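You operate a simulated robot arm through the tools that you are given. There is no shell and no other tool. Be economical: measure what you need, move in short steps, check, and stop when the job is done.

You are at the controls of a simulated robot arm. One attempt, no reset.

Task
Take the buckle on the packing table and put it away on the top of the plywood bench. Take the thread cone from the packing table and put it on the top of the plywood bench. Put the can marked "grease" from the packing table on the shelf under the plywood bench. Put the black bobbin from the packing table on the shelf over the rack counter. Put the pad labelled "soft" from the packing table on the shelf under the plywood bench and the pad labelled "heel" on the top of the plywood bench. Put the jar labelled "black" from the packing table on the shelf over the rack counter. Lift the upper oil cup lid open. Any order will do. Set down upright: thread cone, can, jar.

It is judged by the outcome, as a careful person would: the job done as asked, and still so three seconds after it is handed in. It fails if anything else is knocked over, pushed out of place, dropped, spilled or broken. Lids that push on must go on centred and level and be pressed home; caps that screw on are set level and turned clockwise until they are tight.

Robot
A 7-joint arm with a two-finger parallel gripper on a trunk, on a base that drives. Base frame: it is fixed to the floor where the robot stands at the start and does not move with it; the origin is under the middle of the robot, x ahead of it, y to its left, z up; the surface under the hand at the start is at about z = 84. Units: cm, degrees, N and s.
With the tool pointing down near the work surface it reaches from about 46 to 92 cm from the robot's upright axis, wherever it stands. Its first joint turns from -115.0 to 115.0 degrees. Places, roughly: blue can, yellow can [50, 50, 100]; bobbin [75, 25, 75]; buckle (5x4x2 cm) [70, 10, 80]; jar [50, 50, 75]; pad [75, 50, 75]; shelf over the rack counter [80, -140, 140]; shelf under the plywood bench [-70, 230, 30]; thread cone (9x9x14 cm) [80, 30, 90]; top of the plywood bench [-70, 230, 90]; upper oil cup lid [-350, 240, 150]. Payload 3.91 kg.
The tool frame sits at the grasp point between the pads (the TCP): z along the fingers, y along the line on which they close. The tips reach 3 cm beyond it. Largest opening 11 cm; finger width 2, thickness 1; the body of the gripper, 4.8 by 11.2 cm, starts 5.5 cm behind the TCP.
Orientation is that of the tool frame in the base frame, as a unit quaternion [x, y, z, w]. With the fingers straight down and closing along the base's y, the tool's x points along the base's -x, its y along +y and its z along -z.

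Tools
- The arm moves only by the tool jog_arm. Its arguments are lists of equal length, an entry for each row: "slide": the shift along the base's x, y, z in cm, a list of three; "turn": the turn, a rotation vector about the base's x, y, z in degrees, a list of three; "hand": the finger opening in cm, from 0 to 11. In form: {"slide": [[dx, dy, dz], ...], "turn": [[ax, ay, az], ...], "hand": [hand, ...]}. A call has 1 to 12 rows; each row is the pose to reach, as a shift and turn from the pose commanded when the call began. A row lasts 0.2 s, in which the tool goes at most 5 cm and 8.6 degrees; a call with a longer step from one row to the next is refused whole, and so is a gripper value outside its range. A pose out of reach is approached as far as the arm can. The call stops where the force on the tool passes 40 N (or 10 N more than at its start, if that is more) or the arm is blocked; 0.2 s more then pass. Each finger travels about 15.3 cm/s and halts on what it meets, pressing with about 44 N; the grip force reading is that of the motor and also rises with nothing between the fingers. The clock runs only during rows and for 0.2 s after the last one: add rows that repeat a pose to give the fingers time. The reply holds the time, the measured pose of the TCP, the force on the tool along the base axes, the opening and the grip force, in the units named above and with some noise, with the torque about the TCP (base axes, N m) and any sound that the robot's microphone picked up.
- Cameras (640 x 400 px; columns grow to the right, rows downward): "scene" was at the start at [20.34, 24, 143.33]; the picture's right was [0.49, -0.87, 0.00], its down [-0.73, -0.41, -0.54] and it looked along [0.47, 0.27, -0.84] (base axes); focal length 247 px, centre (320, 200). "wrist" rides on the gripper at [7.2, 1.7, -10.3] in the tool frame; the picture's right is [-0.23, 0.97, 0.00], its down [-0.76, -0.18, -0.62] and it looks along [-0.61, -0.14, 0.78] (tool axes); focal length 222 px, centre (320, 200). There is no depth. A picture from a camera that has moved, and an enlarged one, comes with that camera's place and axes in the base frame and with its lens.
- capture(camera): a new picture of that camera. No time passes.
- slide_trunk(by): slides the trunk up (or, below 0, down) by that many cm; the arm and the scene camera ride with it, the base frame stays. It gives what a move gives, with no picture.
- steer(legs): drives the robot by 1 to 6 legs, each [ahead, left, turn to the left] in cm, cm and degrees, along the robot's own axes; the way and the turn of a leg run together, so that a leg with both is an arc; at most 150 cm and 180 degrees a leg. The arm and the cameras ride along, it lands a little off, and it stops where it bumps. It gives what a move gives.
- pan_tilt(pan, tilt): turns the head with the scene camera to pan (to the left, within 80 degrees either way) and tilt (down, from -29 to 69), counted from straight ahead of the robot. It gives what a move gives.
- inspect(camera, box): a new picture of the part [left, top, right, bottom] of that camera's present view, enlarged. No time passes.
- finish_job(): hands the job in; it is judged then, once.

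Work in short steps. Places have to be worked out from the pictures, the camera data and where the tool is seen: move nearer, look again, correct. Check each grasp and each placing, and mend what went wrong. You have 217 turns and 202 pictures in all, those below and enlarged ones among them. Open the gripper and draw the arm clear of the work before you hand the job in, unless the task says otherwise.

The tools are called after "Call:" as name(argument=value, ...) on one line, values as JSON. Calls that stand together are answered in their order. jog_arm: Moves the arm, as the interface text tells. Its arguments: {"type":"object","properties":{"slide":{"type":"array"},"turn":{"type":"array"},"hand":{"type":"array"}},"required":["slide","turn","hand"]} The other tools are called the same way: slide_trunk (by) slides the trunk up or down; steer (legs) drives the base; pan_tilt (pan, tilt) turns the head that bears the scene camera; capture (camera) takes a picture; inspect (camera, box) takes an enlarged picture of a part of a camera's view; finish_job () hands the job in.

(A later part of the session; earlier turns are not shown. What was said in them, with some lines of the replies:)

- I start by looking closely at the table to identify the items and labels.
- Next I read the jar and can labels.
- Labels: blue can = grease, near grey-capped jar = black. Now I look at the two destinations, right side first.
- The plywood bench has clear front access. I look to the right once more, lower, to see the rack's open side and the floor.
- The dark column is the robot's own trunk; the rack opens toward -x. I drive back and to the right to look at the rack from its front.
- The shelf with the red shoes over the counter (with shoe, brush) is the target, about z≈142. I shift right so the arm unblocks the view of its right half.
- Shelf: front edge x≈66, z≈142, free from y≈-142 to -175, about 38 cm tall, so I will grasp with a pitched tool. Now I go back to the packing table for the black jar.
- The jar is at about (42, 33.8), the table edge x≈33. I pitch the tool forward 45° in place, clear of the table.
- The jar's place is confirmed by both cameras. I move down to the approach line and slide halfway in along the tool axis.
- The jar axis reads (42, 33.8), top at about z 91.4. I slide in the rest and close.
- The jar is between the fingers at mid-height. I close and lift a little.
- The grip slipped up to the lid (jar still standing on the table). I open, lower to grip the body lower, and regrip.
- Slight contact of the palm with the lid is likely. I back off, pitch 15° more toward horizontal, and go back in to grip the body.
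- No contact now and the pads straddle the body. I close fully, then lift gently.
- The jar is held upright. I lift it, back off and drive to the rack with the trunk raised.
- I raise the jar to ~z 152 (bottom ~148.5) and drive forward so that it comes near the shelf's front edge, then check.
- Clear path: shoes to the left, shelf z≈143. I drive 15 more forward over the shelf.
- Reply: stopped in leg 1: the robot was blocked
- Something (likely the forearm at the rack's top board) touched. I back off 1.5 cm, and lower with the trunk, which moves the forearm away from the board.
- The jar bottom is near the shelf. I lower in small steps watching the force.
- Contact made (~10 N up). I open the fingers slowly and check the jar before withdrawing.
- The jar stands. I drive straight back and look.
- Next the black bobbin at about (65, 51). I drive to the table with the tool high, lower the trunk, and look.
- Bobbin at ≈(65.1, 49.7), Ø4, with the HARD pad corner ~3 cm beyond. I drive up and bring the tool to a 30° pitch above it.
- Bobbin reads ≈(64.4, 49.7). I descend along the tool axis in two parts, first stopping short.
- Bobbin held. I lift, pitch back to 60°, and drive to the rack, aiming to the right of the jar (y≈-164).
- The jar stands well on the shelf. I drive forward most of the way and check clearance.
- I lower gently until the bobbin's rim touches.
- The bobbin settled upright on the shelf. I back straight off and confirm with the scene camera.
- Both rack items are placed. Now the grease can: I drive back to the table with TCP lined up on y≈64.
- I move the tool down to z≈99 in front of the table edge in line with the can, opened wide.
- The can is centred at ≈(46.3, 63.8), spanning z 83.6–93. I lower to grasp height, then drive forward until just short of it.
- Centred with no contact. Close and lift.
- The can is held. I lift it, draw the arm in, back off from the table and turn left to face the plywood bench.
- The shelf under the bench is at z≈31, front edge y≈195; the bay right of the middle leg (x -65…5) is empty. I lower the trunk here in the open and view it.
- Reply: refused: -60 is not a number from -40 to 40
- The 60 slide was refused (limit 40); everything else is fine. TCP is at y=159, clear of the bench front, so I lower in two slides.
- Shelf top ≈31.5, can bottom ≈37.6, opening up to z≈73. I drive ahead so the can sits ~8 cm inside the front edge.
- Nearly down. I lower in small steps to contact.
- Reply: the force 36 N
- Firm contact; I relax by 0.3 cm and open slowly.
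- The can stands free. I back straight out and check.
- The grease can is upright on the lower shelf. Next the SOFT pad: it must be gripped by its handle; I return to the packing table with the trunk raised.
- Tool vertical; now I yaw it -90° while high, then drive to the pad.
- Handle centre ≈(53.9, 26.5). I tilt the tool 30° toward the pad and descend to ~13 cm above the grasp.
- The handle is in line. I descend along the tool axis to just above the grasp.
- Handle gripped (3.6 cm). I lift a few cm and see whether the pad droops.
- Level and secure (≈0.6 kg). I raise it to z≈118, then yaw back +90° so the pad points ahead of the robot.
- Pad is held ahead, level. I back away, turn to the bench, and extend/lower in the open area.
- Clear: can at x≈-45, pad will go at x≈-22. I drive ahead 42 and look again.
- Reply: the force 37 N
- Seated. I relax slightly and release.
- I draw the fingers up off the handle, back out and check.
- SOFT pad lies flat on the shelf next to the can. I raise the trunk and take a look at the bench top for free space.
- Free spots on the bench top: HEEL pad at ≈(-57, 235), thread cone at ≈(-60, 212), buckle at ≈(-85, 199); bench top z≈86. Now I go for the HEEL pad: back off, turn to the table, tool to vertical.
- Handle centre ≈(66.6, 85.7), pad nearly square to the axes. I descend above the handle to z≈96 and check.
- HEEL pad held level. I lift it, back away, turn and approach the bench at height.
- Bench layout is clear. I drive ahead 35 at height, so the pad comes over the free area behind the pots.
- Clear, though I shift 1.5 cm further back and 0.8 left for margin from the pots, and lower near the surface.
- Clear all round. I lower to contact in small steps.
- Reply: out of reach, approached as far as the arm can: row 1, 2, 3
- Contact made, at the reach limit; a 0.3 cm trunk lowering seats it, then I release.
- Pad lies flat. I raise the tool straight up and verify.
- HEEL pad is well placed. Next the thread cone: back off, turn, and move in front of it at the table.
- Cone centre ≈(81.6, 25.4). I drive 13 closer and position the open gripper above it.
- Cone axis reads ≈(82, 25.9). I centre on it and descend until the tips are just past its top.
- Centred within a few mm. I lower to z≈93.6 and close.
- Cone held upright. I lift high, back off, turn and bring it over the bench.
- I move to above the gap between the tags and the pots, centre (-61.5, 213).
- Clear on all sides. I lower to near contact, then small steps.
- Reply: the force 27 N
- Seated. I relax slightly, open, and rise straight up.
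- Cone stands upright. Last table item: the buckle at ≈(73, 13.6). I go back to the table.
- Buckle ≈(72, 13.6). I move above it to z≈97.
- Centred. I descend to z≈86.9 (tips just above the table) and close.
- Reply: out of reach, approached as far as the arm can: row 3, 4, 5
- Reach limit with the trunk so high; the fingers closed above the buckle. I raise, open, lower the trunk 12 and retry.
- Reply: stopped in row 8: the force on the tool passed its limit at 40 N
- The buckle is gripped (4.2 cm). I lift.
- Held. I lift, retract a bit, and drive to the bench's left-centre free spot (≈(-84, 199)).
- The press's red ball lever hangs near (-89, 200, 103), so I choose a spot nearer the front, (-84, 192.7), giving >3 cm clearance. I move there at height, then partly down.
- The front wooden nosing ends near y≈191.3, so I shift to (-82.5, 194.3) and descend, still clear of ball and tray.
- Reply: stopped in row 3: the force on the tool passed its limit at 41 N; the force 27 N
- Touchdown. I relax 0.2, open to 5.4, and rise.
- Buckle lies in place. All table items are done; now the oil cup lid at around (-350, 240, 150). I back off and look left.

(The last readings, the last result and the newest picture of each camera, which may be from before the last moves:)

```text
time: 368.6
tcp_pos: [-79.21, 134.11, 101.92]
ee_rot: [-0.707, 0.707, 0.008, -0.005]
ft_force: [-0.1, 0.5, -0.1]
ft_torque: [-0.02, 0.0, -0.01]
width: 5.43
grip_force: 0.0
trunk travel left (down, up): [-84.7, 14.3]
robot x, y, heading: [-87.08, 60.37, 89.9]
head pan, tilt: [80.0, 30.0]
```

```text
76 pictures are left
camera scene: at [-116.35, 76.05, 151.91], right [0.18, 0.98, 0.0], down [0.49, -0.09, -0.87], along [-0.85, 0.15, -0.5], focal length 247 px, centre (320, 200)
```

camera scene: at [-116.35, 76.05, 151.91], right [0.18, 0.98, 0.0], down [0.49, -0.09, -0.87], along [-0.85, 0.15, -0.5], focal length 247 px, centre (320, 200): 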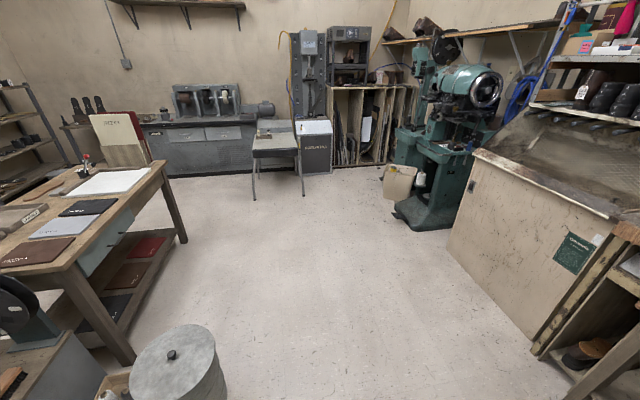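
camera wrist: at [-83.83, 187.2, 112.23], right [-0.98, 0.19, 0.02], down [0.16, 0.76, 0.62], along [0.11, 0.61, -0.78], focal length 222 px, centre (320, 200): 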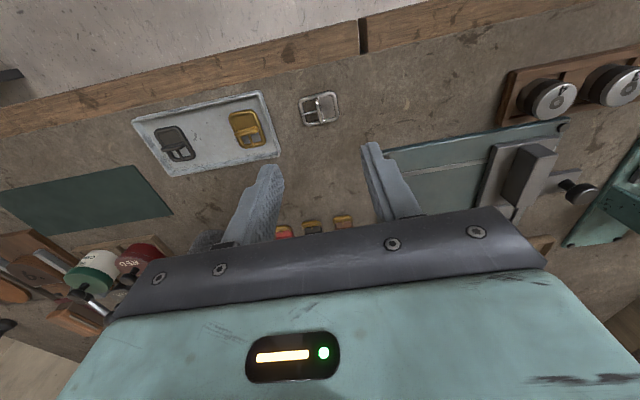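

The green machine is the target. I zoom in on its top to find the oil cups.

Call:
pan_tilt(pan=65, tilt=5)

Call:
inspect(camera="scene", box=[310, 120, 430, 220])

```text
time: 369.5
tcp_pos: [-79.34, 134.07, 101.84]
ee_rot: [-0.707, 0.708, 0.008, -0.005]
ft_force: [0.6, 0.0, -0.2]
ft_torque: [-0.01, -0.04, 0.0]
width: 5.4
grip_force: 0.0
trunk travel left (down, up): [-84.7, 14.3]
robot x, y, heading: [-86.85, 59.95, 89.5]
head pan, tilt: [65.0, 5.0]
```

```text
4.00 times, centred on (370, 170) of scene
camera zoom: at [-115.76, 78.35, 155.93], right [0.42, 0.91, 0.0], down [0.08, -0.04, -1.0], along [-0.9, 0.42, -0.09], focal length 988 px, centre (120, 320)
```

zoom: 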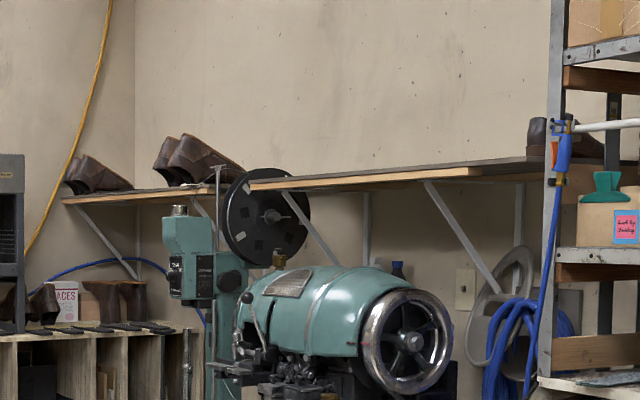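

I see a brass cup on the green head. I drive to the left (keeping clear of the bin and cabinet) for a closer look.

Call:
steer(legs=[[25, 0, 0], [0, 145, 0]])

Call:
pan_tilt(pan=30, tilt=5)

Call:
capture(camera="scene")

```text
time: 378.1
tcp_pos: [-225.52, 158.79, 101.84]
ee_rot: [0.711, -0.704, -0.008, 0.003]
ft_force: [0.5, 0.5, 0.3]
ft_torque: [0.01, 0.02, 0.0]
width: 5.39
grip_force: 0.0
trunk travel left (down, up): [-84.7, 14.3]
robot x, y, heading: [-232.44, 84.75, 90.4]
head pan, tilt: [65.0, 5.0]
```

```text
time: 379.2
tcp_pos: [-225.55, 158.76, 101.86]
ee_rot: [0.711, -0.703, -0.008, 0.004]
ft_force: [0.2, -0.5, 0.1]
ft_torque: [0.01, 0.02, -0.03]
width: 5.38
grip_force: 0.2
trunk travel left (down, up): [-84.7, 14.3]
robot x, y, heading: [-232.78, 84.52, 90.5]
head pan, tilt: [30.0, 5.0]
```

```text
74 pictures are left
camera scene: at [-257.72, 106.86, 155.94], right [0.86, 0.51, 0.0], down [0.04, -0.08, -1.0], along [-0.5, 0.86, -0.09], focal length 247 px, centre (320, 200)
```

scene: 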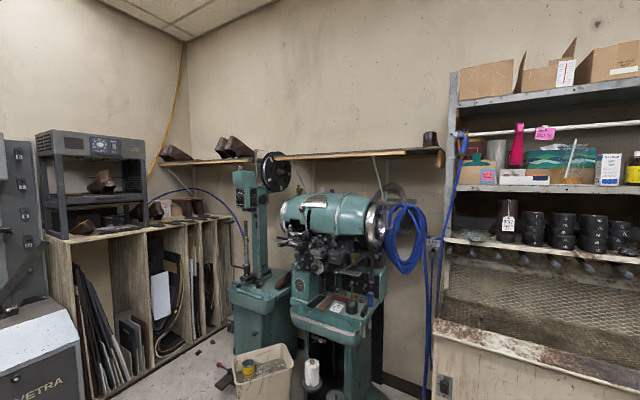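

Call:
inspect(camera="scene", box=[260, 170, 420, 290])

```text
3.33 times, centred on (340, 230) of scene
camera zoom: at [-257.72, 106.86, 155.94], right [0.86, 0.51, 0.0], down [0.04, -0.08, -1.0], along [-0.5, 0.86, -0.09], focal length 823 px, centre (253, 100)
```

zoom: 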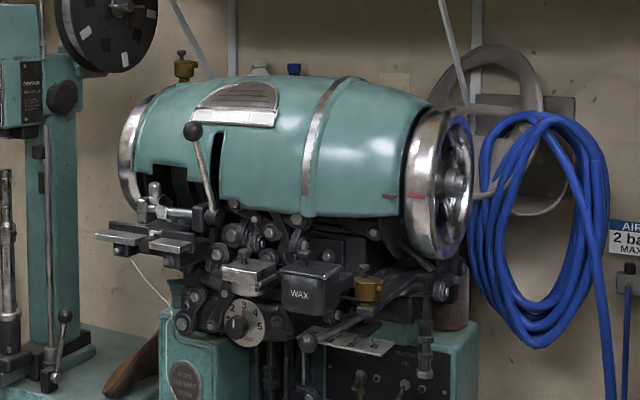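

The upper oil cup is the brass one on top of the head's left end, ≈(-350, 240, 148), with a knobbed lid. I drive in front of it and raise the view.

Call:
steer(legs=[[0, 95, 0]])

Call:
slide_trunk(by=14)

Call:
pan_tilt(pan=0, tilt=10)

Call:
capture(camera="scene")

```text
time: 384.1
tcp_pos: [-319.91, 158.0, 101.87]
ee_rot: [0.712, -0.702, -0.008, 0.004]
ft_force: [0.0, 0.4, 0.1]
ft_torque: [0.0, 0.02, 0.01]
width: 5.42
grip_force: 0.1
trunk travel left (down, up): [-84.7, 14.3]
robot x, y, heading: [-326.66, 83.46, 90.7]
head pan, tilt: [30.0, 5.0]
```

```text
time: 385.8
tcp_pos: [-319.95, 157.94, 115.77]
ee_rot: [0.712, -0.702, -0.008, 0.004]
ft_force: [0.7, -0.3, -0.2]
ft_torque: [0.02, -0.04, -0.01]
width: 5.41
grip_force: 0.1
trunk travel left (down, up): [-98.7, 0.3]
robot x, y, heading: [-326.76, 83.76, 90.5]
head pan, tilt: [30.0, 5.0]
```

```text
time: 386.7
tcp_pos: [-319.87, 158.06, 115.73]
ee_rot: [0.712, -0.702, -0.008, 0.004]
ft_force: [-0.1, -0.9, 0.3]
ft_torque: [0.01, 0.02, -0.01]
width: 5.41
grip_force: 0.0
trunk travel left (down, up): [-98.7, 0.3]
robot x, y, heading: [-327.06, 83.53, 90.7]
head pan, tilt: [0.0, 10.0]
```

```text
72 pictures are left
camera scene: at [-347.46, 107.35, 169.13], right [1.0, 0.01, 0.0], down [0.0, -0.17, -0.98], along [-0.01, 0.98, -0.17], focal length 247 px, centre (320, 200)
```

scene: 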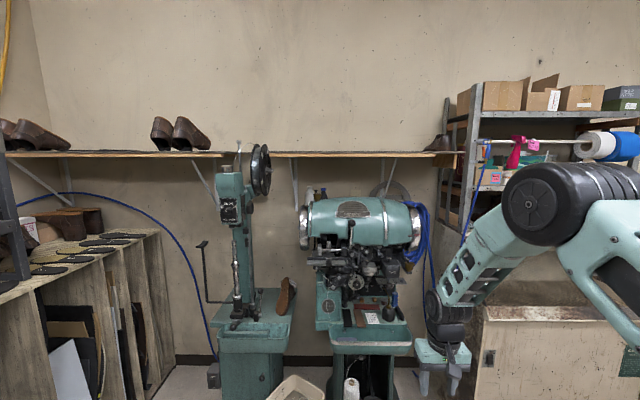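

Call:
inspect(camera="scene", box=[290, 175, 370, 235])

Call:
inspect(camera="scene", box=[302, 180, 332, 204])

```text
6.67 times, centred on (330, 205) of scene
camera zoom: at [-347.46, 107.35, 169.13], right [1.0, 0.01, 0.0], down [0.0, -0.17, -0.98], along [-0.01, 0.98, -0.17], focal length 1647 px, centre (253, 167)
```

zoom: 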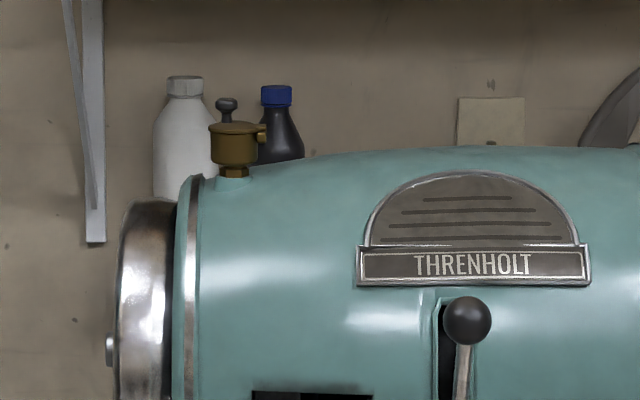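

```text
16.00 times, centred on (317, 192) of scene
camera zoom: at [-347.46, 107.35, 169.13], right [1.0, 0.01, 0.0], down [0.0, -0.17, -0.98], along [-0.01, 0.98, -0.17], focal length 3952 px, centre (368, 328)
```

zoom: 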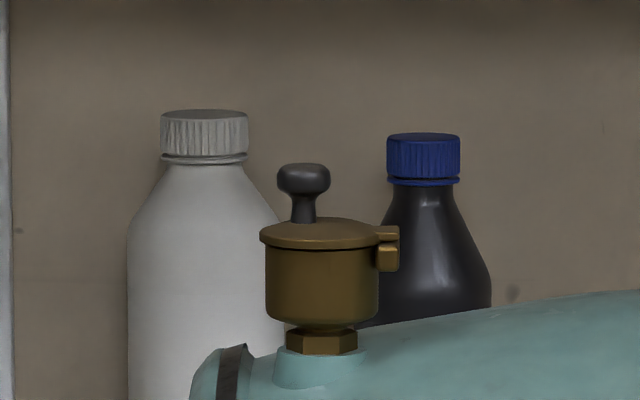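

Hinge is on the cup's right (+x), the black knob slightly left of centre: lid ≈z 149.3, knob ≈(-351, 239.7, 151.2), hinge ≈(-348.1, z 149). I yaw the tool -90° so the fingers close along the hinge axis (y), and raise.

Call:
jog_arm(slide=[[0, 0, 4], [0, 0, 8], [0, 0, 12], [0, 0, 16], [0, 0, 20], [0, 0, 24], [0, 0, 28], [0, 0, 32], [0, 0, 36], [0, 0, 40], [0, 0, 44], [0, 0, 44]], turn=[[0, 0, -8.2], [0, 0, -16.4], [0, 0, -24.6], [0, 0, -32.8], [0, 0, -41], [0, 0, -49.2], [0, 0, -57.4], [0, 0, -65.6], [0, 0, -73.8], [0, 0, -82], [0, 0, -90.5], [0, 0, -90.5]], hand=[5, 4.5, 4, 4, 4, 4, 4, 4, 4, 4, 4, 4])

```text
time: 389.3
tcp_pos: [-319.83, 157.96, 159.7]
ee_rot: [0.0, 1.0, 0.009, 0.002]
ft_force: [-0.1, 0.1, -0.4]
ft_torque: [0.0, 0.0, 0.01]
width: 4.0
grip_force: 0.0
trunk travel left (down, up): [-98.7, 0.3]
robot x, y, heading: [-327.01, 83.4, 90.7]
head pan, tilt: [0.0, 10.0]
```

Reached z≈160. I drive to in front of the cup, stopping about 18 cm short.

Call:
steer(legs=[[30, 31, -0.7], [32, 0, 0]])

Call:
pan_tilt(pan=0, tilt=15)

Call:
capture(camera="scene")

Call:
capture(camera="wrist")

```text
time: 393.7
tcp_pos: [-350.31, 219.26, 159.81]
ee_rot: [0.004, 1.0, 0.008, 0.002]
ft_force: [0.4, 0.0, 0.0]
ft_torque: [0.02, 0.01, -0.02]
width: 3.99
grip_force: 0.0
trunk travel left (down, up): [-98.7, 0.3]
robot x, y, heading: [-358.04, 145.47, 89.8]
head pan, tilt: [0.0, 10.0]
```

```text
time: 394.3
tcp_pos: [-350.29, 219.27, 159.7]
ee_rot: [0.004, 1.0, 0.008, 0.003]
ft_force: [0.3, 0.3, -0.6]
ft_torque: [0.02, 0.01, -0.01]
width: 4.01
grip_force: 0.1
trunk travel left (down, up): [-98.7, 0.3]
robot x, y, heading: [-358.01, 145.32, 90.0]
head pan, tilt: [0.0, 15.0]
```

```text
69 pictures are left
camera scene: at [-378.39, 169.04, 168.32], right [1.0, 0.0, 0.0], down [0.0, -0.26, -0.97], along [0.0, 0.97, -0.26], focal length 247 px, centre (320, 200)
```

scene: 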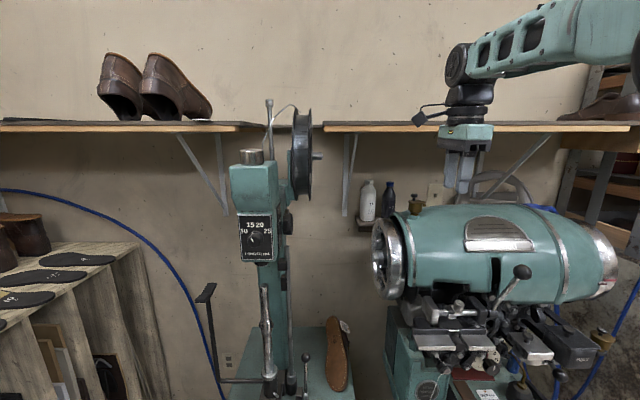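

```text
68 pictures are left
camera wrist: at [-357.58, 221.01, 170.17], right [0.23, 0.97, 0.02], down [0.76, -0.19, 0.62], along [0.61, -0.13, -0.78], focal length 222 px, centre (320, 200)
```

wrist: 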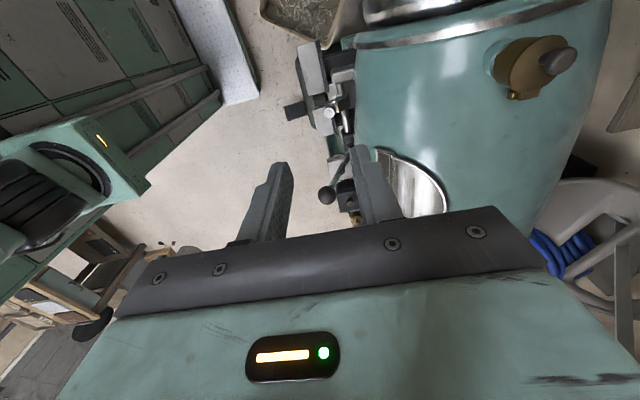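

Call:
inspect(camera="scene", box=[395, 185, 435, 215])

Call:
inspect(camera="wrist", box=[480, 20, 600, 110])

```text
13.33 times, centred on (415, 200) of scene
camera zoom: at [-378.39, 169.04, 168.32], right [1.0, 0.0, 0.0], down [0.0, -0.26, -0.97], along [0.0, 0.97, -0.26], focal length 3294 px, centre (-947, 200)
```

zoom: 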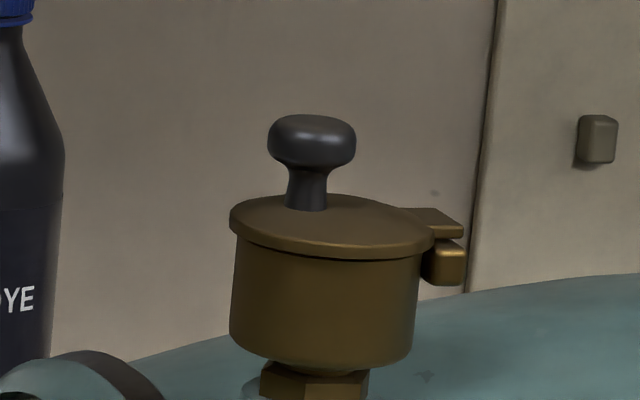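

```text
4.44 times, centred on (540, 65) of wrist
camera zoom: at [-357.58, 221.01, 170.17], right [0.23, 0.97, 0.02], down [0.76, -0.19, 0.62], along [0.61, -0.13, -0.78], focal length 987 px, centre (-658, 800)
```

zoom: 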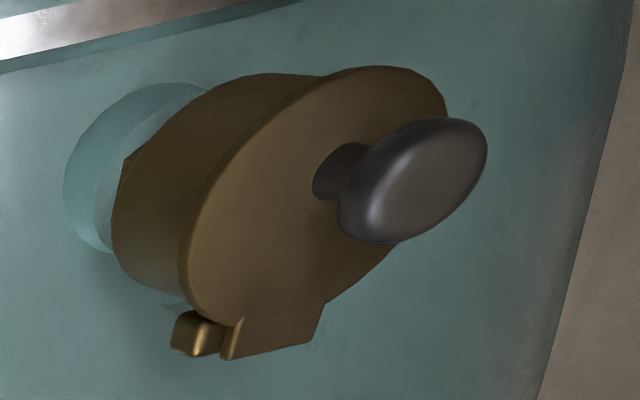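

Triangulated: knob head centre (-351.2, 238.3, 151.1), Ø≈1.9 cm; hinge at x≈-348.3. I drive 10 closer and position the open fingers above the knob.

Call:
steer(legs=[[11, 0, 0]])

Call:
capture(camera="wrist")

Call:
capture(camera="scene")

```text
time: 395.5
tcp_pos: [-350.25, 230.42, 159.78]
ee_rot: [0.003, 1.0, 0.009, 0.002]
ft_force: [0.3, -0.5, 0.5]
ft_torque: [-0.01, 0.01, 0.0]
width: 4.01
grip_force: 0.0
trunk travel left (down, up): [-98.7, 0.3]
robot x, y, heading: [-358.08, 156.21, 89.8]
head pan, tilt: [0.0, 15.0]
```

```text
65 pictures are left
camera wrist: at [-357.6, 232.01, 170.18], right [0.23, 0.97, 0.02], down [0.76, -0.19, 0.62], along [0.61, -0.13, -0.78], focal length 222 px, centre (320, 200)
```

wrist: 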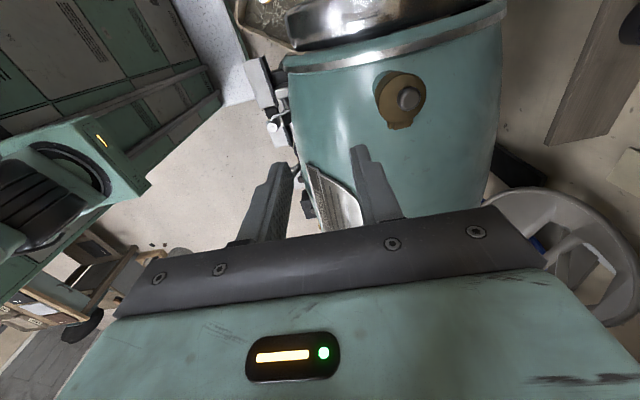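

```text
64 pictures are left
camera scene: at [-378.39, 180.03, 168.32], right [1.0, 0.0, 0.0], down [0.0, -0.26, -0.97], along [0.0, 0.97, -0.26], focal length 247 px, centre (320, 200)
```

scene: 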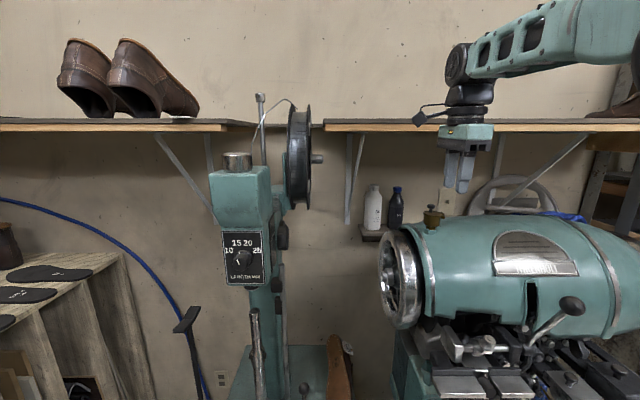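

Call:
jog_arm(slide=[[-0.3, 2.5, 0], [-0.6, 5, 0], [-0.95, 7.8, -1], [-0.95, 7.8, -2], [-0.95, 7.8, -2]], turn=[[0, 0, 0], [0, 0, 0], [0, 0, 0], [0, 0, 0], [0, 0, 0]], hand=[4, 4, 4, 4, 4])

Call:
capture(camera="wrist")

Call:
inspect(camera="scene", box=[390, 130, 510, 230])

```text
time: 396.7
tcp_pos: [-351.12, 238.12, 157.71]
ee_rot: [0.003, 1.0, 0.008, 0.003]
ft_force: [0.3, 0.6, 0.7]
ft_torque: [-0.01, -0.03, 0.01]
width: 4.02
grip_force: 0.0
trunk travel left (down, up): [-98.7, 0.3]
robot x, y, heading: [-358.05, 156.46, 89.9]
head pan, tilt: [0.0, 15.0]
```

```text
63 pictures are left
camera wrist: at [-358.58, 239.78, 168.12], right [0.23, 0.97, 0.02], down [0.76, -0.19, 0.62], along [0.61, -0.13, -0.78], focal length 222 px, centre (320, 200)
```

wrist: 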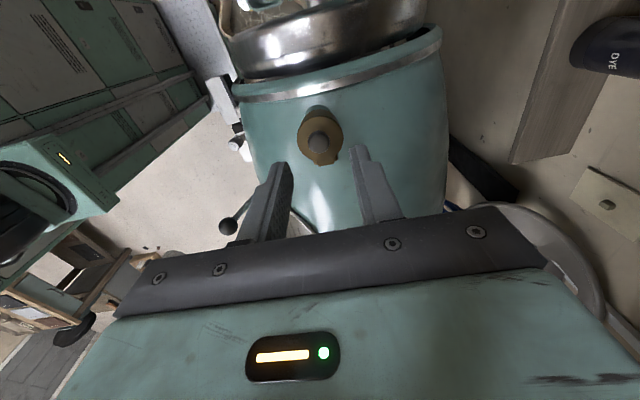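

```text
4.00 times, centred on (450, 180) of scene
camera zoom: at [-378.4, 180.06, 168.32], right [1.0, 0.0, 0.0], down [0.0, -0.26, -0.97], along [0.0, 0.97, -0.26], focal length 988 px, centre (-200, 280)
```

zoom: 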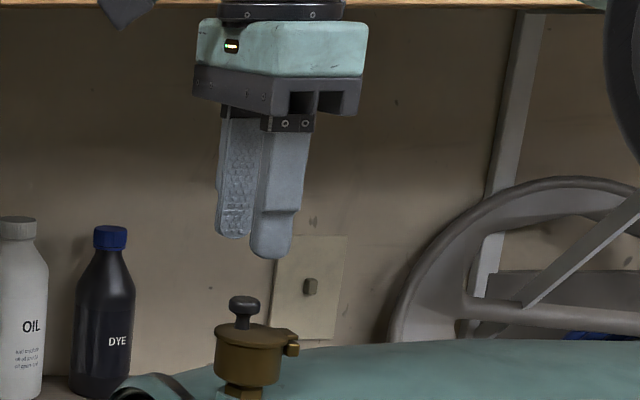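

Aligned with the knob. I descend to z≈153.2 so the tips flank the knob head.

Call:
jog_arm(slide=[[-0.1, 0.1, -1.5], [-0.1, 0.1, -3], [-0.1, 0.1, -4], [-0.1, 0.1, -4.5], [-0.1, 0.1, -4.5]], turn=[[0, 0, 0], [0, 0, 0], [0, 0, 0], [0, 0, 0], [0, 0, 0]], hand=[4, 4, 4, 4, 4])

Call:
inspect(camera="scene", box=[410, 165, 470, 215])

Call:
capture(camera="wrist")

```text
time: 397.9
tcp_pos: [-351.32, 238.21, 153.21]
ee_rot: [0.004, 1.0, 0.009, 0.003]
ft_force: [0.3, -0.2, 0.0]
ft_torque: [-0.01, 0.0, 0.0]
width: 3.99
grip_force: 0.1
trunk travel left (down, up): [-98.7, 0.3]
robot x, y, heading: [-357.83, 156.3, 90.0]
head pan, tilt: [0.0, 15.0]
```

```text
8.00 times, centred on (440, 190) of scene
camera zoom: at [-378.39, 180.07, 168.32], right [1.0, 0.0, 0.0], down [0.0, -0.26, -0.97], along [0.0, 0.97, -0.26], focal length 1976 px, centre (-640, 280)
```

zoom: 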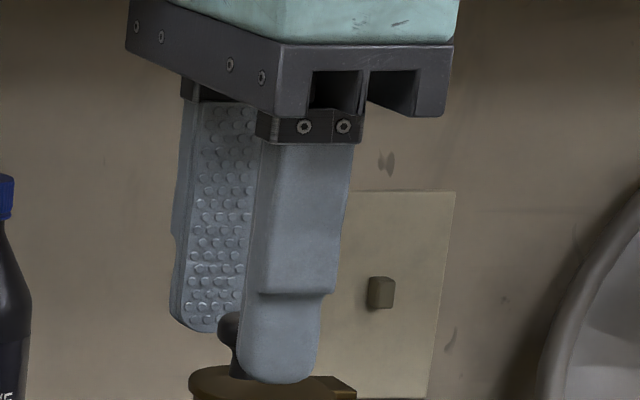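

```text
60 pictures are left
camera wrist: at [-358.66, 239.94, 163.66], right [0.23, 0.97, 0.02], down [0.76, -0.19, 0.62], along [0.61, -0.13, -0.78], focal length 222 px, centre (320, 200)
```

wrist: 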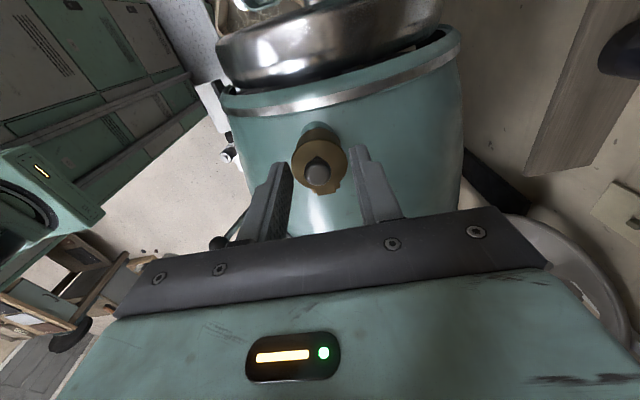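

The knob sits between the tips. I close on it.

Call:
jog_arm(slide=[[0, 0, 0], [0, 0, 0], [0, 0, 0], [0, 0, 0]], turn=[[0, 0, 0], [0, 0, 0], [0, 0, 0], [0, 0, 0]], hand=[3, 2, 1, 1])

Call:
capture(camera="wrist")

```text
time: 398.9
tcp_pos: [-351.43, 238.01, 153.29]
ee_rot: [0.005, 1.0, 0.008, 0.003]
ft_force: [-0.3, -17.6, -6.7]
ft_torque: [-0.43, 0.17, -0.05]
width: 1.68
grip_force: 45.4
trunk travel left (down, up): [-98.7, 0.3]
robot x, y, heading: [-358.09, 156.44, 90.0]
head pan, tilt: [0.0, 15.0]
```

```text
59 pictures are left
camera wrist: at [-358.65, 239.77, 163.66], right [0.23, 0.97, 0.02], down [0.76, -0.19, 0.62], along [0.61, -0.13, -0.78], focal length 222 px, centre (320, 200)
```

wrist: 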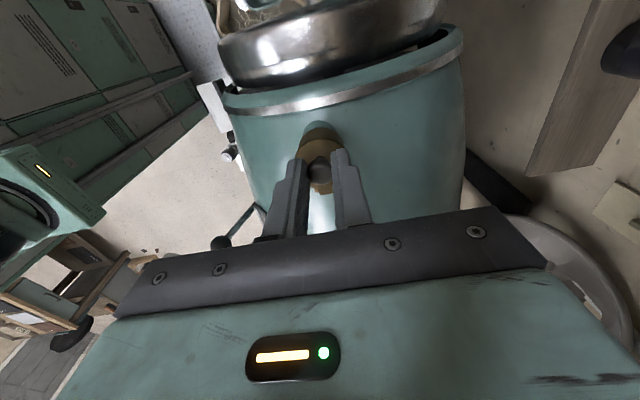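

Gripped, slightly off in y (side load), which I relieve by -0.25 cm while starting the arc up to ~45°.

Call:
jog_arm(slide=[[0, -0.25, 0], [0.45, -0.25, 0.36], [0.91, -0.25, 0.66], [1.42, -0.25, 0.91], [1.96, -0.25, 1.1], [2.53, -0.25, 1.22], [3.11, -0.25, 1.29], [3.11, -0.25, 1.29]], turn=[[0, 0, 0], [0, 3.75, 0], [0, 7.5, 0], [0, 11.2, 0], [0, 15, 0], [0, 18.8, 0], [0, 22.5, 0], [0, 22.5, 0]], hand=[1, 1, 1, 1, 1, 1, 1, 1])

Call:
inspect(camera="scene", box=[400, 150, 480, 220])

Call:
capture(camera="wrist")

```text
time: 400.7
tcp_pos: [-348.62, 237.85, 154.8]
ee_rot: [0.003, 0.981, 0.009, -0.193]
ft_force: [-24.5, 1.6, 1.7]
ft_torque: [0.04, 1.35, 0.06]
width: 1.68
grip_force: 45.5
trunk travel left (down, up): [-98.7, 0.3]
robot x, y, heading: [-357.98, 156.58, 90.0]
head pan, tilt: [0.0, 15.0]
```

```text
5.71 times, centred on (440, 185) of scene
camera zoom: at [-378.64, 180.07, 168.31], right [1.0, 0.0, 0.0], down [0.0, -0.26, -0.97], along [0.0, 0.97, -0.26], focal length 1412 px, centre (-366, 286)
```

zoom: 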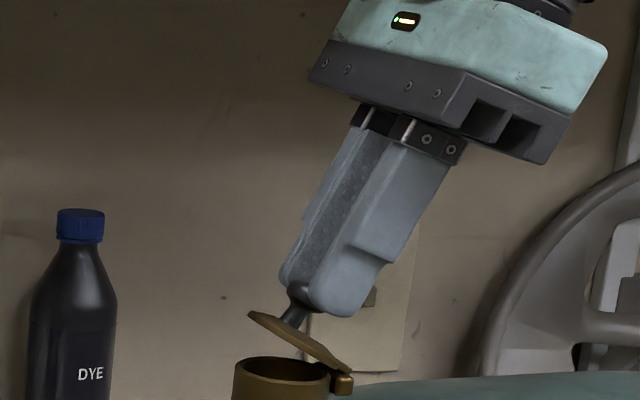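

```text
57 pictures are left
camera wrist: at [-351.35, 239.67, 167.16], right [0.22, 0.97, -0.07], down [0.94, -0.19, 0.28], along [0.26, -0.13, -0.96], focal length 222 px, centre (320, 200)
```

wrist: 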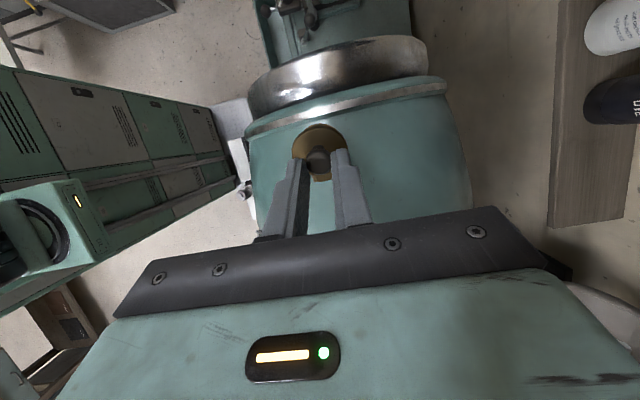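

It works: lid is about 30° open, hinge model matches, though the knob crept toward the fingertips. I continue the arc in small steps with the path biased slightly inward.

Call:
jog_arm(slide=[[0, 0, -0.4], [0.5, 0, -0.5], [1.0, 0, -0.6], [1.5, 0, -0.75], [1.5, 0, -0.75]], turn=[[0, 0, 0], [0, 4, 0], [0, 8, 0], [0, 12, 0], [0, 12, 0]], hand=[1, 1, 1, 1, 1])

Call:
inspect(camera="scene", box=[400, 150, 480, 220])

```text
time: 401.9
tcp_pos: [-346.47, 238.01, 153.68]
ee_rot: [0.007, 0.956, 0.005, -0.294]
ft_force: [1.1, 0.3, 0.7]
ft_torque: [-0.02, -0.01, 0.03]
width: 0.98
grip_force: 0.1
trunk travel left (down, up): [-98.7, 0.3]
robot x, y, heading: [-357.51, 156.32, 90.1]
head pan, tilt: [0.0, 15.0]
```

```text
5.71 times, centred on (440, 185) of scene
camera zoom: at [-378.35, 180.07, 168.28], right [1.0, 0.0, 0.0], down [0.0, -0.26, -0.97], along [0.0, 0.97, -0.26], focal length 1412 px, centre (-366, 286)
```

zoom: 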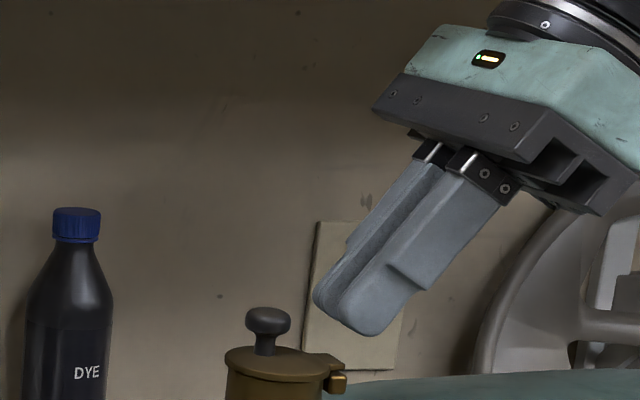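

The knob slipped out and the lid fell shut unharmed: the fingers turned less than the lid. New plan: regrip leaning -15° and rotate rigidly about the hinge with the lid. First I lift clear and re-orient.

Call:
jog_arm(slide=[[0.5, 0, 2], [0, 0, 4], [-1, 0, 6], [-2.5, 0, 7], [-4, 0, 7], [-5.5, 0, 6], [-5.5, 0, 6]], turn=[[0, 0, 0], [0, -8.2, 0], [0, -16.5, 0], [0, -24.8, 0], [0, -33, 0], [0, -41.3, 0], [0, -49.5, 0]], hand=[2, 3, 4, 4, 4, 4, 4])

Call:
capture(camera="wrist")

Call:
inspect(camera="scene", box=[400, 150, 480, 220])

```text
time: 403.5
tcp_pos: [-352.16, 237.91, 159.81]
ee_rot: [0.001, 0.991, 0.009, 0.134]
ft_force: [0.8, 0.9, 0.1]
ft_torque: [0.0, -0.01, -0.03]
width: 4.0
grip_force: 0.1
trunk travel left (down, up): [-98.7, 0.3]
robot x, y, heading: [-357.96, 156.72, 89.7]
head pan, tilt: [0.0, 15.0]
```

```text
55 pictures are left
camera wrist: at [-361.99, 239.63, 167.95], right [0.22, 0.97, 0.08], down [0.57, -0.19, 0.8], along [0.79, -0.13, -0.59], focal length 222 px, centre (320, 200)
```

wrist: 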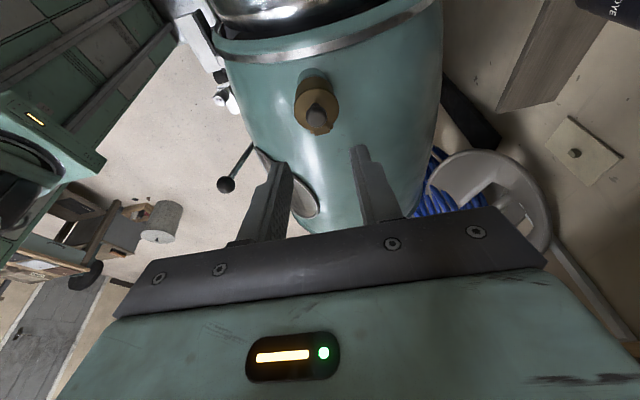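

```text
5.71 times, centred on (440, 185) of scene
camera zoom: at [-378.37, 180.06, 168.32], right [1.0, 0.0, 0.0], down [0.0, -0.26, -0.97], along [0.0, 0.97, -0.26], focal length 1412 px, centre (-366, 286)
```

zoom: 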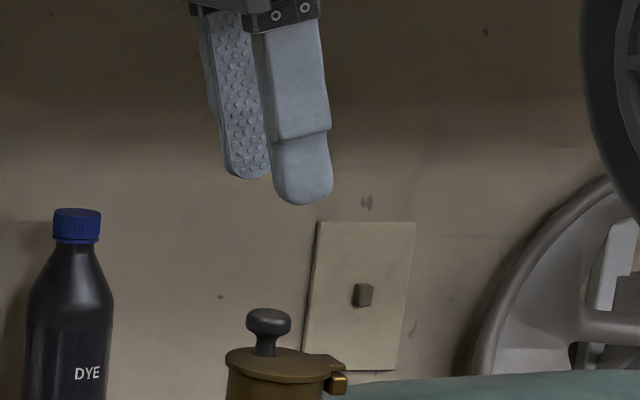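

Call:
jog_arm(slide=[[0.1, 0, -2], [0.2, 0, -4], [0.36, 0, -5.6], [0.36, 0, -6.6], [0.36, 0, -6.6]], turn=[[0, 0, 0], [0, 0, 0], [0, 0, 0], [0, 0, 0], [0, 0, 0]], hand=[4, 4, 4, 4, 4])

Call:
inspect(camera="scene", box=[410, 165, 470, 215])

Call:
inspect(camera="wrist", box=[240, 90, 400, 220])

```text
time: 404.7
tcp_pos: [-351.91, 237.93, 153.07]
ee_rot: [0.002, 0.991, 0.01, 0.133]
ft_force: [0.2, -0.2, 0.4]
ft_torque: [0.0, -0.03, -0.02]
width: 4.02
grip_force: 0.0
trunk travel left (down, up): [-98.7, 0.3]
robot x, y, heading: [-357.75, 156.36, 90.2]
head pan, tilt: [0.0, 15.0]
```

```text
8.00 times, centred on (440, 190) of scene
camera zoom: at [-378.39, 180.07, 168.32], right [1.0, 0.0, 0.0], down [0.0, -0.26, -0.97], along [0.0, 0.97, -0.26], focal length 1976 px, centre (-640, 280)
```

zoom: 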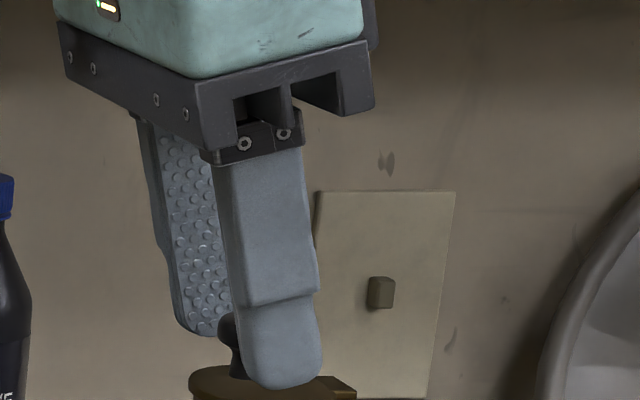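

```text
3.08 times, centred on (320, 155) of wrist
camera zoom: at [-361.59, 239.69, 161.31], right [0.22, 0.97, 0.08], down [0.57, -0.19, 0.8], along [0.79, -0.13, -0.6], focal length 684 px, centre (320, 338)
```

zoom: 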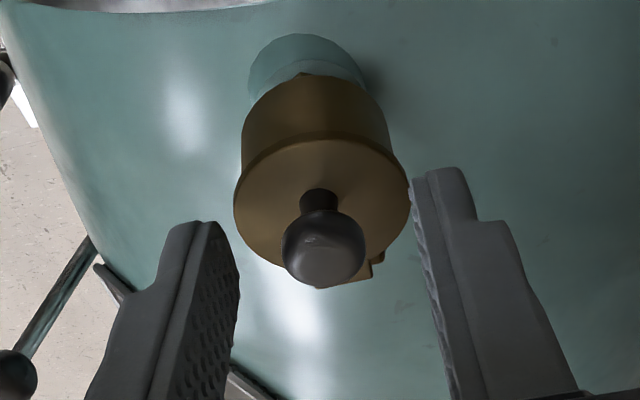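

The knob head is centred at the right depth. I close, then check the side load.

Call:
jog_arm(slide=[[0, 0, 0], [0, 0, 0], [0, 0, 0], [0, 0, 0]], turn=[[0, 0, 0], [0, 0, 0], [0, 0, 0], [0, 0, 0]], hand=[3, 2, 1, 1])

```text
time: 405.7
tcp_pos: [-351.86, 237.93, 153.1]
ee_rot: [0.002, 0.991, 0.009, 0.134]
ft_force: [-0.6, 2.8, 0.2]
ft_torque: [0.09, 0.0, 0.01]
width: 1.67
grip_force: 44.8
trunk travel left (down, up): [-98.7, 0.3]
robot x, y, heading: [-357.9, 156.29, 90.0]
head pan, tilt: [0.0, 15.0]
```

Very low side load. Now a rigid rotation about the hinge to 40°.

Call:
jog_arm(slide=[[0.38, 0, 0.29], [0.78, 0, 0.54], [1.2, 0, 0.75], [1.64, 0, 0.93], [2.09, 0, 1.07], [2.55, 0, 1.17], [3.02, 0, 1.22], [3.49, 0, 1.24], [3.49, 0, 1.24]], turn=[[0, 5, 0], [0, 10, 0], [0, 15, 0], [0, 20, 0], [0, 25, 0], [0, 30, 0], [0, 35, 0], [0, 40, 0], [0, 40, 0]], hand=[1, 1, 1, 1, 1, 1, 1, 1, 1])

Call:
inspect(camera="scene", box=[400, 150, 480, 220])

```text
time: 407.7
tcp_pos: [-348.44, 238.1, 154.77]
ee_rot: [0.004, 0.976, 0.01, -0.215]
ft_force: [-1.6, 12.6, 19.1]
ft_torque: [0.27, -0.02, -0.08]
width: 1.64
grip_force: 44.5
trunk travel left (down, up): [-98.7, 0.3]
robot x, y, heading: [-357.54, 156.28, 90.0]
head pan, tilt: [0.0, 15.0]
```

```text
5.71 times, centred on (440, 185) of scene
camera zoom: at [-378.41, 180.08, 168.33], right [1.0, 0.0, 0.0], down [0.0, -0.26, -0.97], along [0.0, 0.97, -0.26], focal length 1412 px, centre (-366, 286)
```

zoom: 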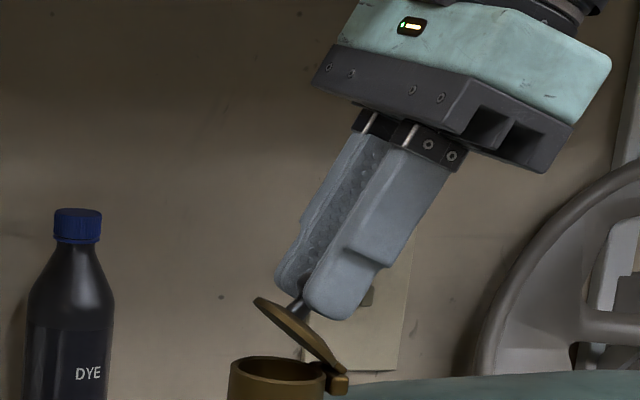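

Excellent — the lid is at ~40° and following rigidly. I continue to 80° with a small radial correction.

Call:
jog_arm(slide=[[0.5, 0.1, 0.27], [0.99, 0.15, 0.2], [1.48, 0.15, 0.09], [1.96, 0.15, -0.06], [2.42, 0.15, -0.25], [2.86, 0.15, -0.48], [3.28, 0.15, -0.75], [3.67, 0.15, -1.06], [3.67, 0.15, -1.06]], turn=[[0, 5, 0], [0, 10, 0], [0, 15, 0], [0, 20, 0], [0, 25, 0], [0, 30, 0], [0, 35, 0], [0, 40, 0], [0, 40, 0]], hand=[1, 1, 1, 1, 1, 1, 1, 1, 1])

Call:
capture(camera="scene")

Call:
inspect(camera="scene", box=[400, 150, 480, 220])

```text
time: 409.7
tcp_pos: [-345.14, 238.08, 153.52]
ee_rot: [0.008, 0.844, 0.007, -0.536]
ft_force: [-13.4, -9.5, 0.7]
ft_torque: [-0.11, 0.58, 0.17]
width: 1.64
grip_force: 45.0
trunk travel left (down, up): [-98.7, 0.3]
robot x, y, heading: [-357.76, 156.42, 89.8]
head pan, tilt: [0.0, 15.0]
```

```text
50 pictures are left
camera scene: at [-378.52, 179.96, 168.32], right [1.0, 0.0, 0.0], down [0.0, -0.26, -0.97], along [0.0, 0.97, -0.26], focal length 247 px, centre (320, 200)
```

scene: 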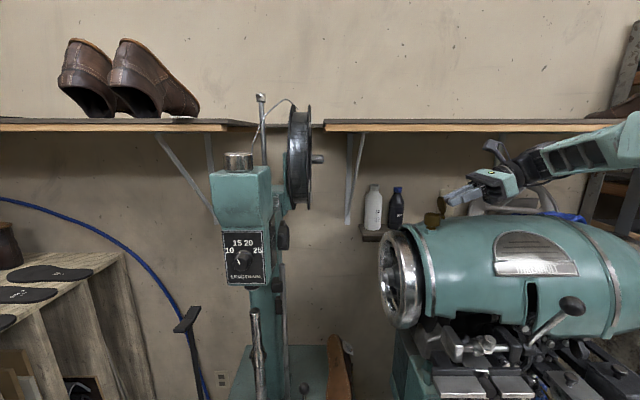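

```text
5.71 times, centred on (440, 185) of scene
camera zoom: at [-378.52, 179.96, 168.32], right [1.0, 0.0, 0.0], down [0.0, -0.26, -0.97], along [0.0, 0.97, -0.26], focal length 1412 px, centre (-366, 286)
```

zoom: 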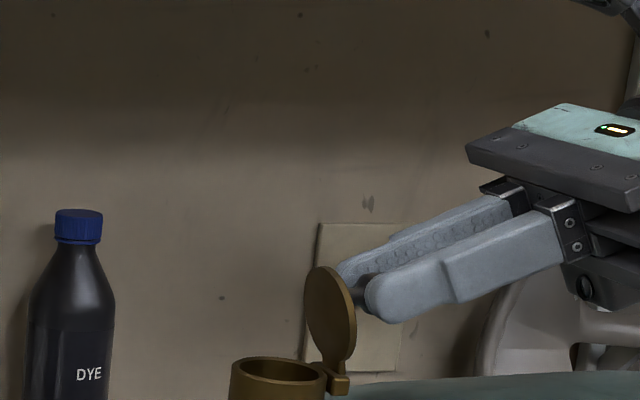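

The lid is at ~80°, nearly vertical. I go another ~12° to pass well over centre.

Call:
jog_arm(slide=[[0.3, -0.08, -0.25], [0.58, -0.08, -0.55], [0.82, -0.08, -0.88], [0.82, -0.08, -0.88]], turn=[[0, 4, 0], [0, 8, 0], [0, 12, 0], [0, 12, 0]], hand=[1, 1, 1, 1])

Call:
inspect(camera="scene", box=[400, 150, 480, 220])

```text
time: 410.7
tcp_pos: [-344.18, 238.02, 152.66]
ee_rot: [0.007, 0.784, 0.006, -0.621]
ft_force: [-16.2, 4.7, 16.8]
ft_torque: [0.02, 1.23, -0.08]
width: 1.66
grip_force: 45.1
trunk travel left (down, up): [-98.7, 0.3]
robot x, y, heading: [-357.66, 156.58, 89.9]
head pan, tilt: [0.0, 15.0]
```

```text
5.71 times, centred on (440, 185) of scene
camera zoom: at [-378.56, 180.02, 168.32], right [1.0, 0.0, 0.0], down [0.0, -0.26, -0.97], along [0.0, 0.97, -0.26], focal length 1412 px, centre (-366, 286)
```

zoom: 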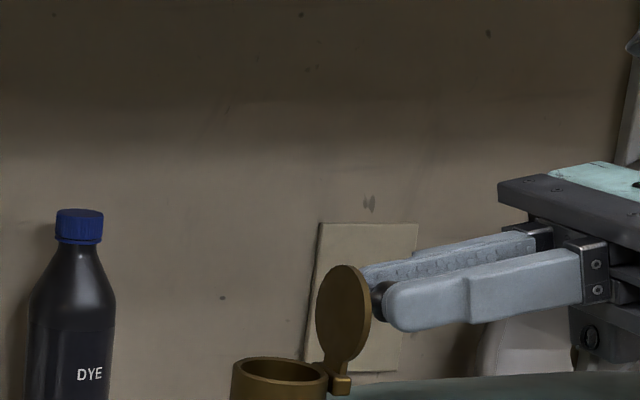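

The lid is just past vertical with its knob's weight on the far side. I open the fingers and watch it.

Call:
jog_arm(slide=[[0, 0, 0], [0, 0, 0], [0, 0, 0], [0, 0, 0]], turn=[[0, 0, 0], [0, 0, 0], [0, 0, 0], [0, 0, 0]], hand=[2.2, 3.2, 4, 4])

Call:
inspect(camera="scene", box=[400, 150, 480, 220])

```text
time: 411.7
tcp_pos: [-343.92, 238.15, 152.5]
ee_rot: [0.009, 0.784, 0.006, -0.621]
ft_force: [0.0, 0.0, 0.5]
ft_torque: [0.01, 0.01, 0.0]
width: 4.01
grip_force: 0.1
trunk travel left (down, up): [-98.7, 0.3]
robot x, y, heading: [-358.18, 156.41, 89.8]
head pan, tilt: [0.0, 15.0]
```

```text
5.71 times, centred on (440, 185) of scene
camera zoom: at [-378.38, 180.06, 168.32], right [1.0, 0.0, 0.0], down [0.0, -0.26, -0.97], along [0.0, 0.97, -0.26], focal length 1412 px, centre (-366, 286)
```

zoom: 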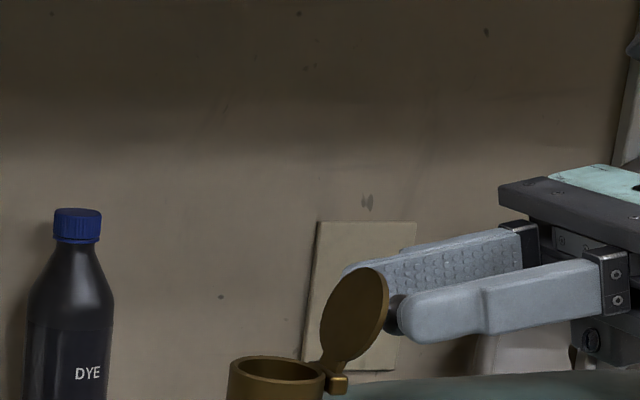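

The lid swung on to its rest at ~110° and stays. I retreat along the tool axis, clear of the knob.

Call:
jog_arm(slide=[[1.5, 0, 0.5], [3, 0, 1], [5, 0, 1.7], [7, 0, 3], [9, 0, 6], [9, 0, 10], [9, 0, 10]], turn=[[0, 0, 0], [0, 0, 0], [0, 0, 0], [0, 0, 0], [0, 0, 0], [0, 0, 0], [0, 0, 0]], hand=[4, 4, 4, 4, 4, 4, 4])

Call:
capture(camera="scene")

Call:
inspect(camera="scene", box=[400, 150, 480, 220])

```text
time: 413.3
tcp_pos: [-334.94, 238.07, 162.55]
ee_rot: [0.008, 0.785, 0.005, -0.62]
ft_force: [-0.1, -0.1, -0.6]
ft_torque: [0.0, -0.01, -0.04]
width: 4.0
grip_force: 0.0
trunk travel left (down, up): [-98.7, 0.3]
robot x, y, heading: [-358.08, 156.38, 90.1]
head pan, tilt: [0.0, 15.0]
```

```text
46 pictures are left
camera scene: at [-378.39, 180.07, 168.32], right [1.0, 0.0, 0.0], down [0.0, -0.26, -0.97], along [0.0, 0.97, -0.26], focal length 247 px, centre (320, 200)
```

scene: 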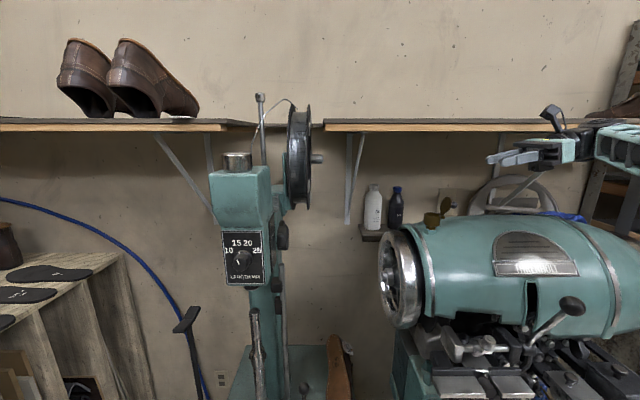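

```text
5.71 times, centred on (440, 185) of scene
camera zoom: at [-378.39, 180.07, 168.32], right [1.0, 0.0, 0.0], down [0.0, -0.26, -0.97], along [0.0, 0.97, -0.26], focal length 1412 px, centre (-366, 286)
```

zoom: 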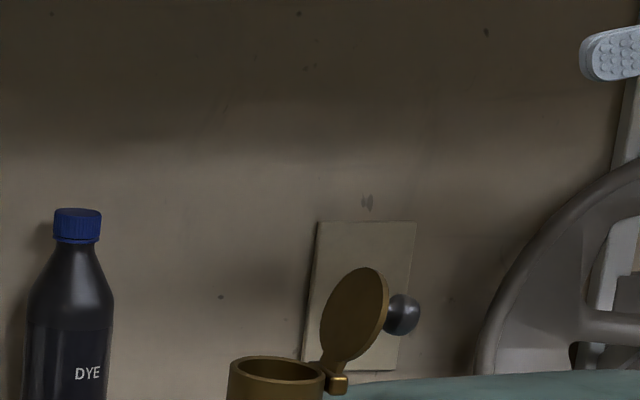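

The lid stays open. I back the robot away with the arm clear, and take a last look.

Call:
steer(legs=[[-45, 0, 0]])

Call:
inspect(camera="scene", box=[330, 160, 470, 260])

```text
time: 416.1
tcp_pos: [-334.73, 192.85, 162.61]
ee_rot: [0.009, 0.784, 0.006, -0.621]
ft_force: [0.5, 0.3, -0.2]
ft_torque: [0.02, 0.02, 0.01]
width: 4.03
grip_force: 0.0
trunk travel left (down, up): [-98.7, 0.3]
robot x, y, heading: [-357.99, 111.26, 89.9]
head pan, tilt: [0.0, 15.0]
```

```text
4.00 times, centred on (400, 210) of scene
camera zoom: at [-378.4, 134.87, 168.32], right [1.0, 0.0, 0.0], down [0.0, -0.26, -0.97], along [0.0, 0.97, -0.26], focal length 988 px, centre (0, 160)
```

zoom: 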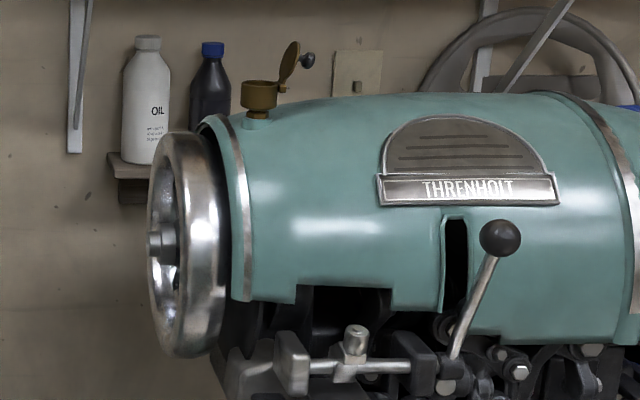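

Everything is placed, the lid is open and the arm is clear and empty; I hand in.

Call:
finish_job()

```text
The job is handed in.
```

The whole job is done and handed in; I checked each placement with the cameras after letting go.

- **Shelf over the rack counter:** the black jar (upright) and the black bobbin.
- **Shelf under the plywood bench:** the grease can (upright) and the "soft" pad.
- **Top of the plywood bench:** the buckle, the thread cone (upright) and the "heel" pad.
- **Upper oil cup:** the lid is open past vertical and stays there on its own. On my first try it slipped from the gripper and fell shut. I saw no damage.

Nothing was knocked over or dropped. The arm brushed the rack once while I was placing the jar, and nothing moved.
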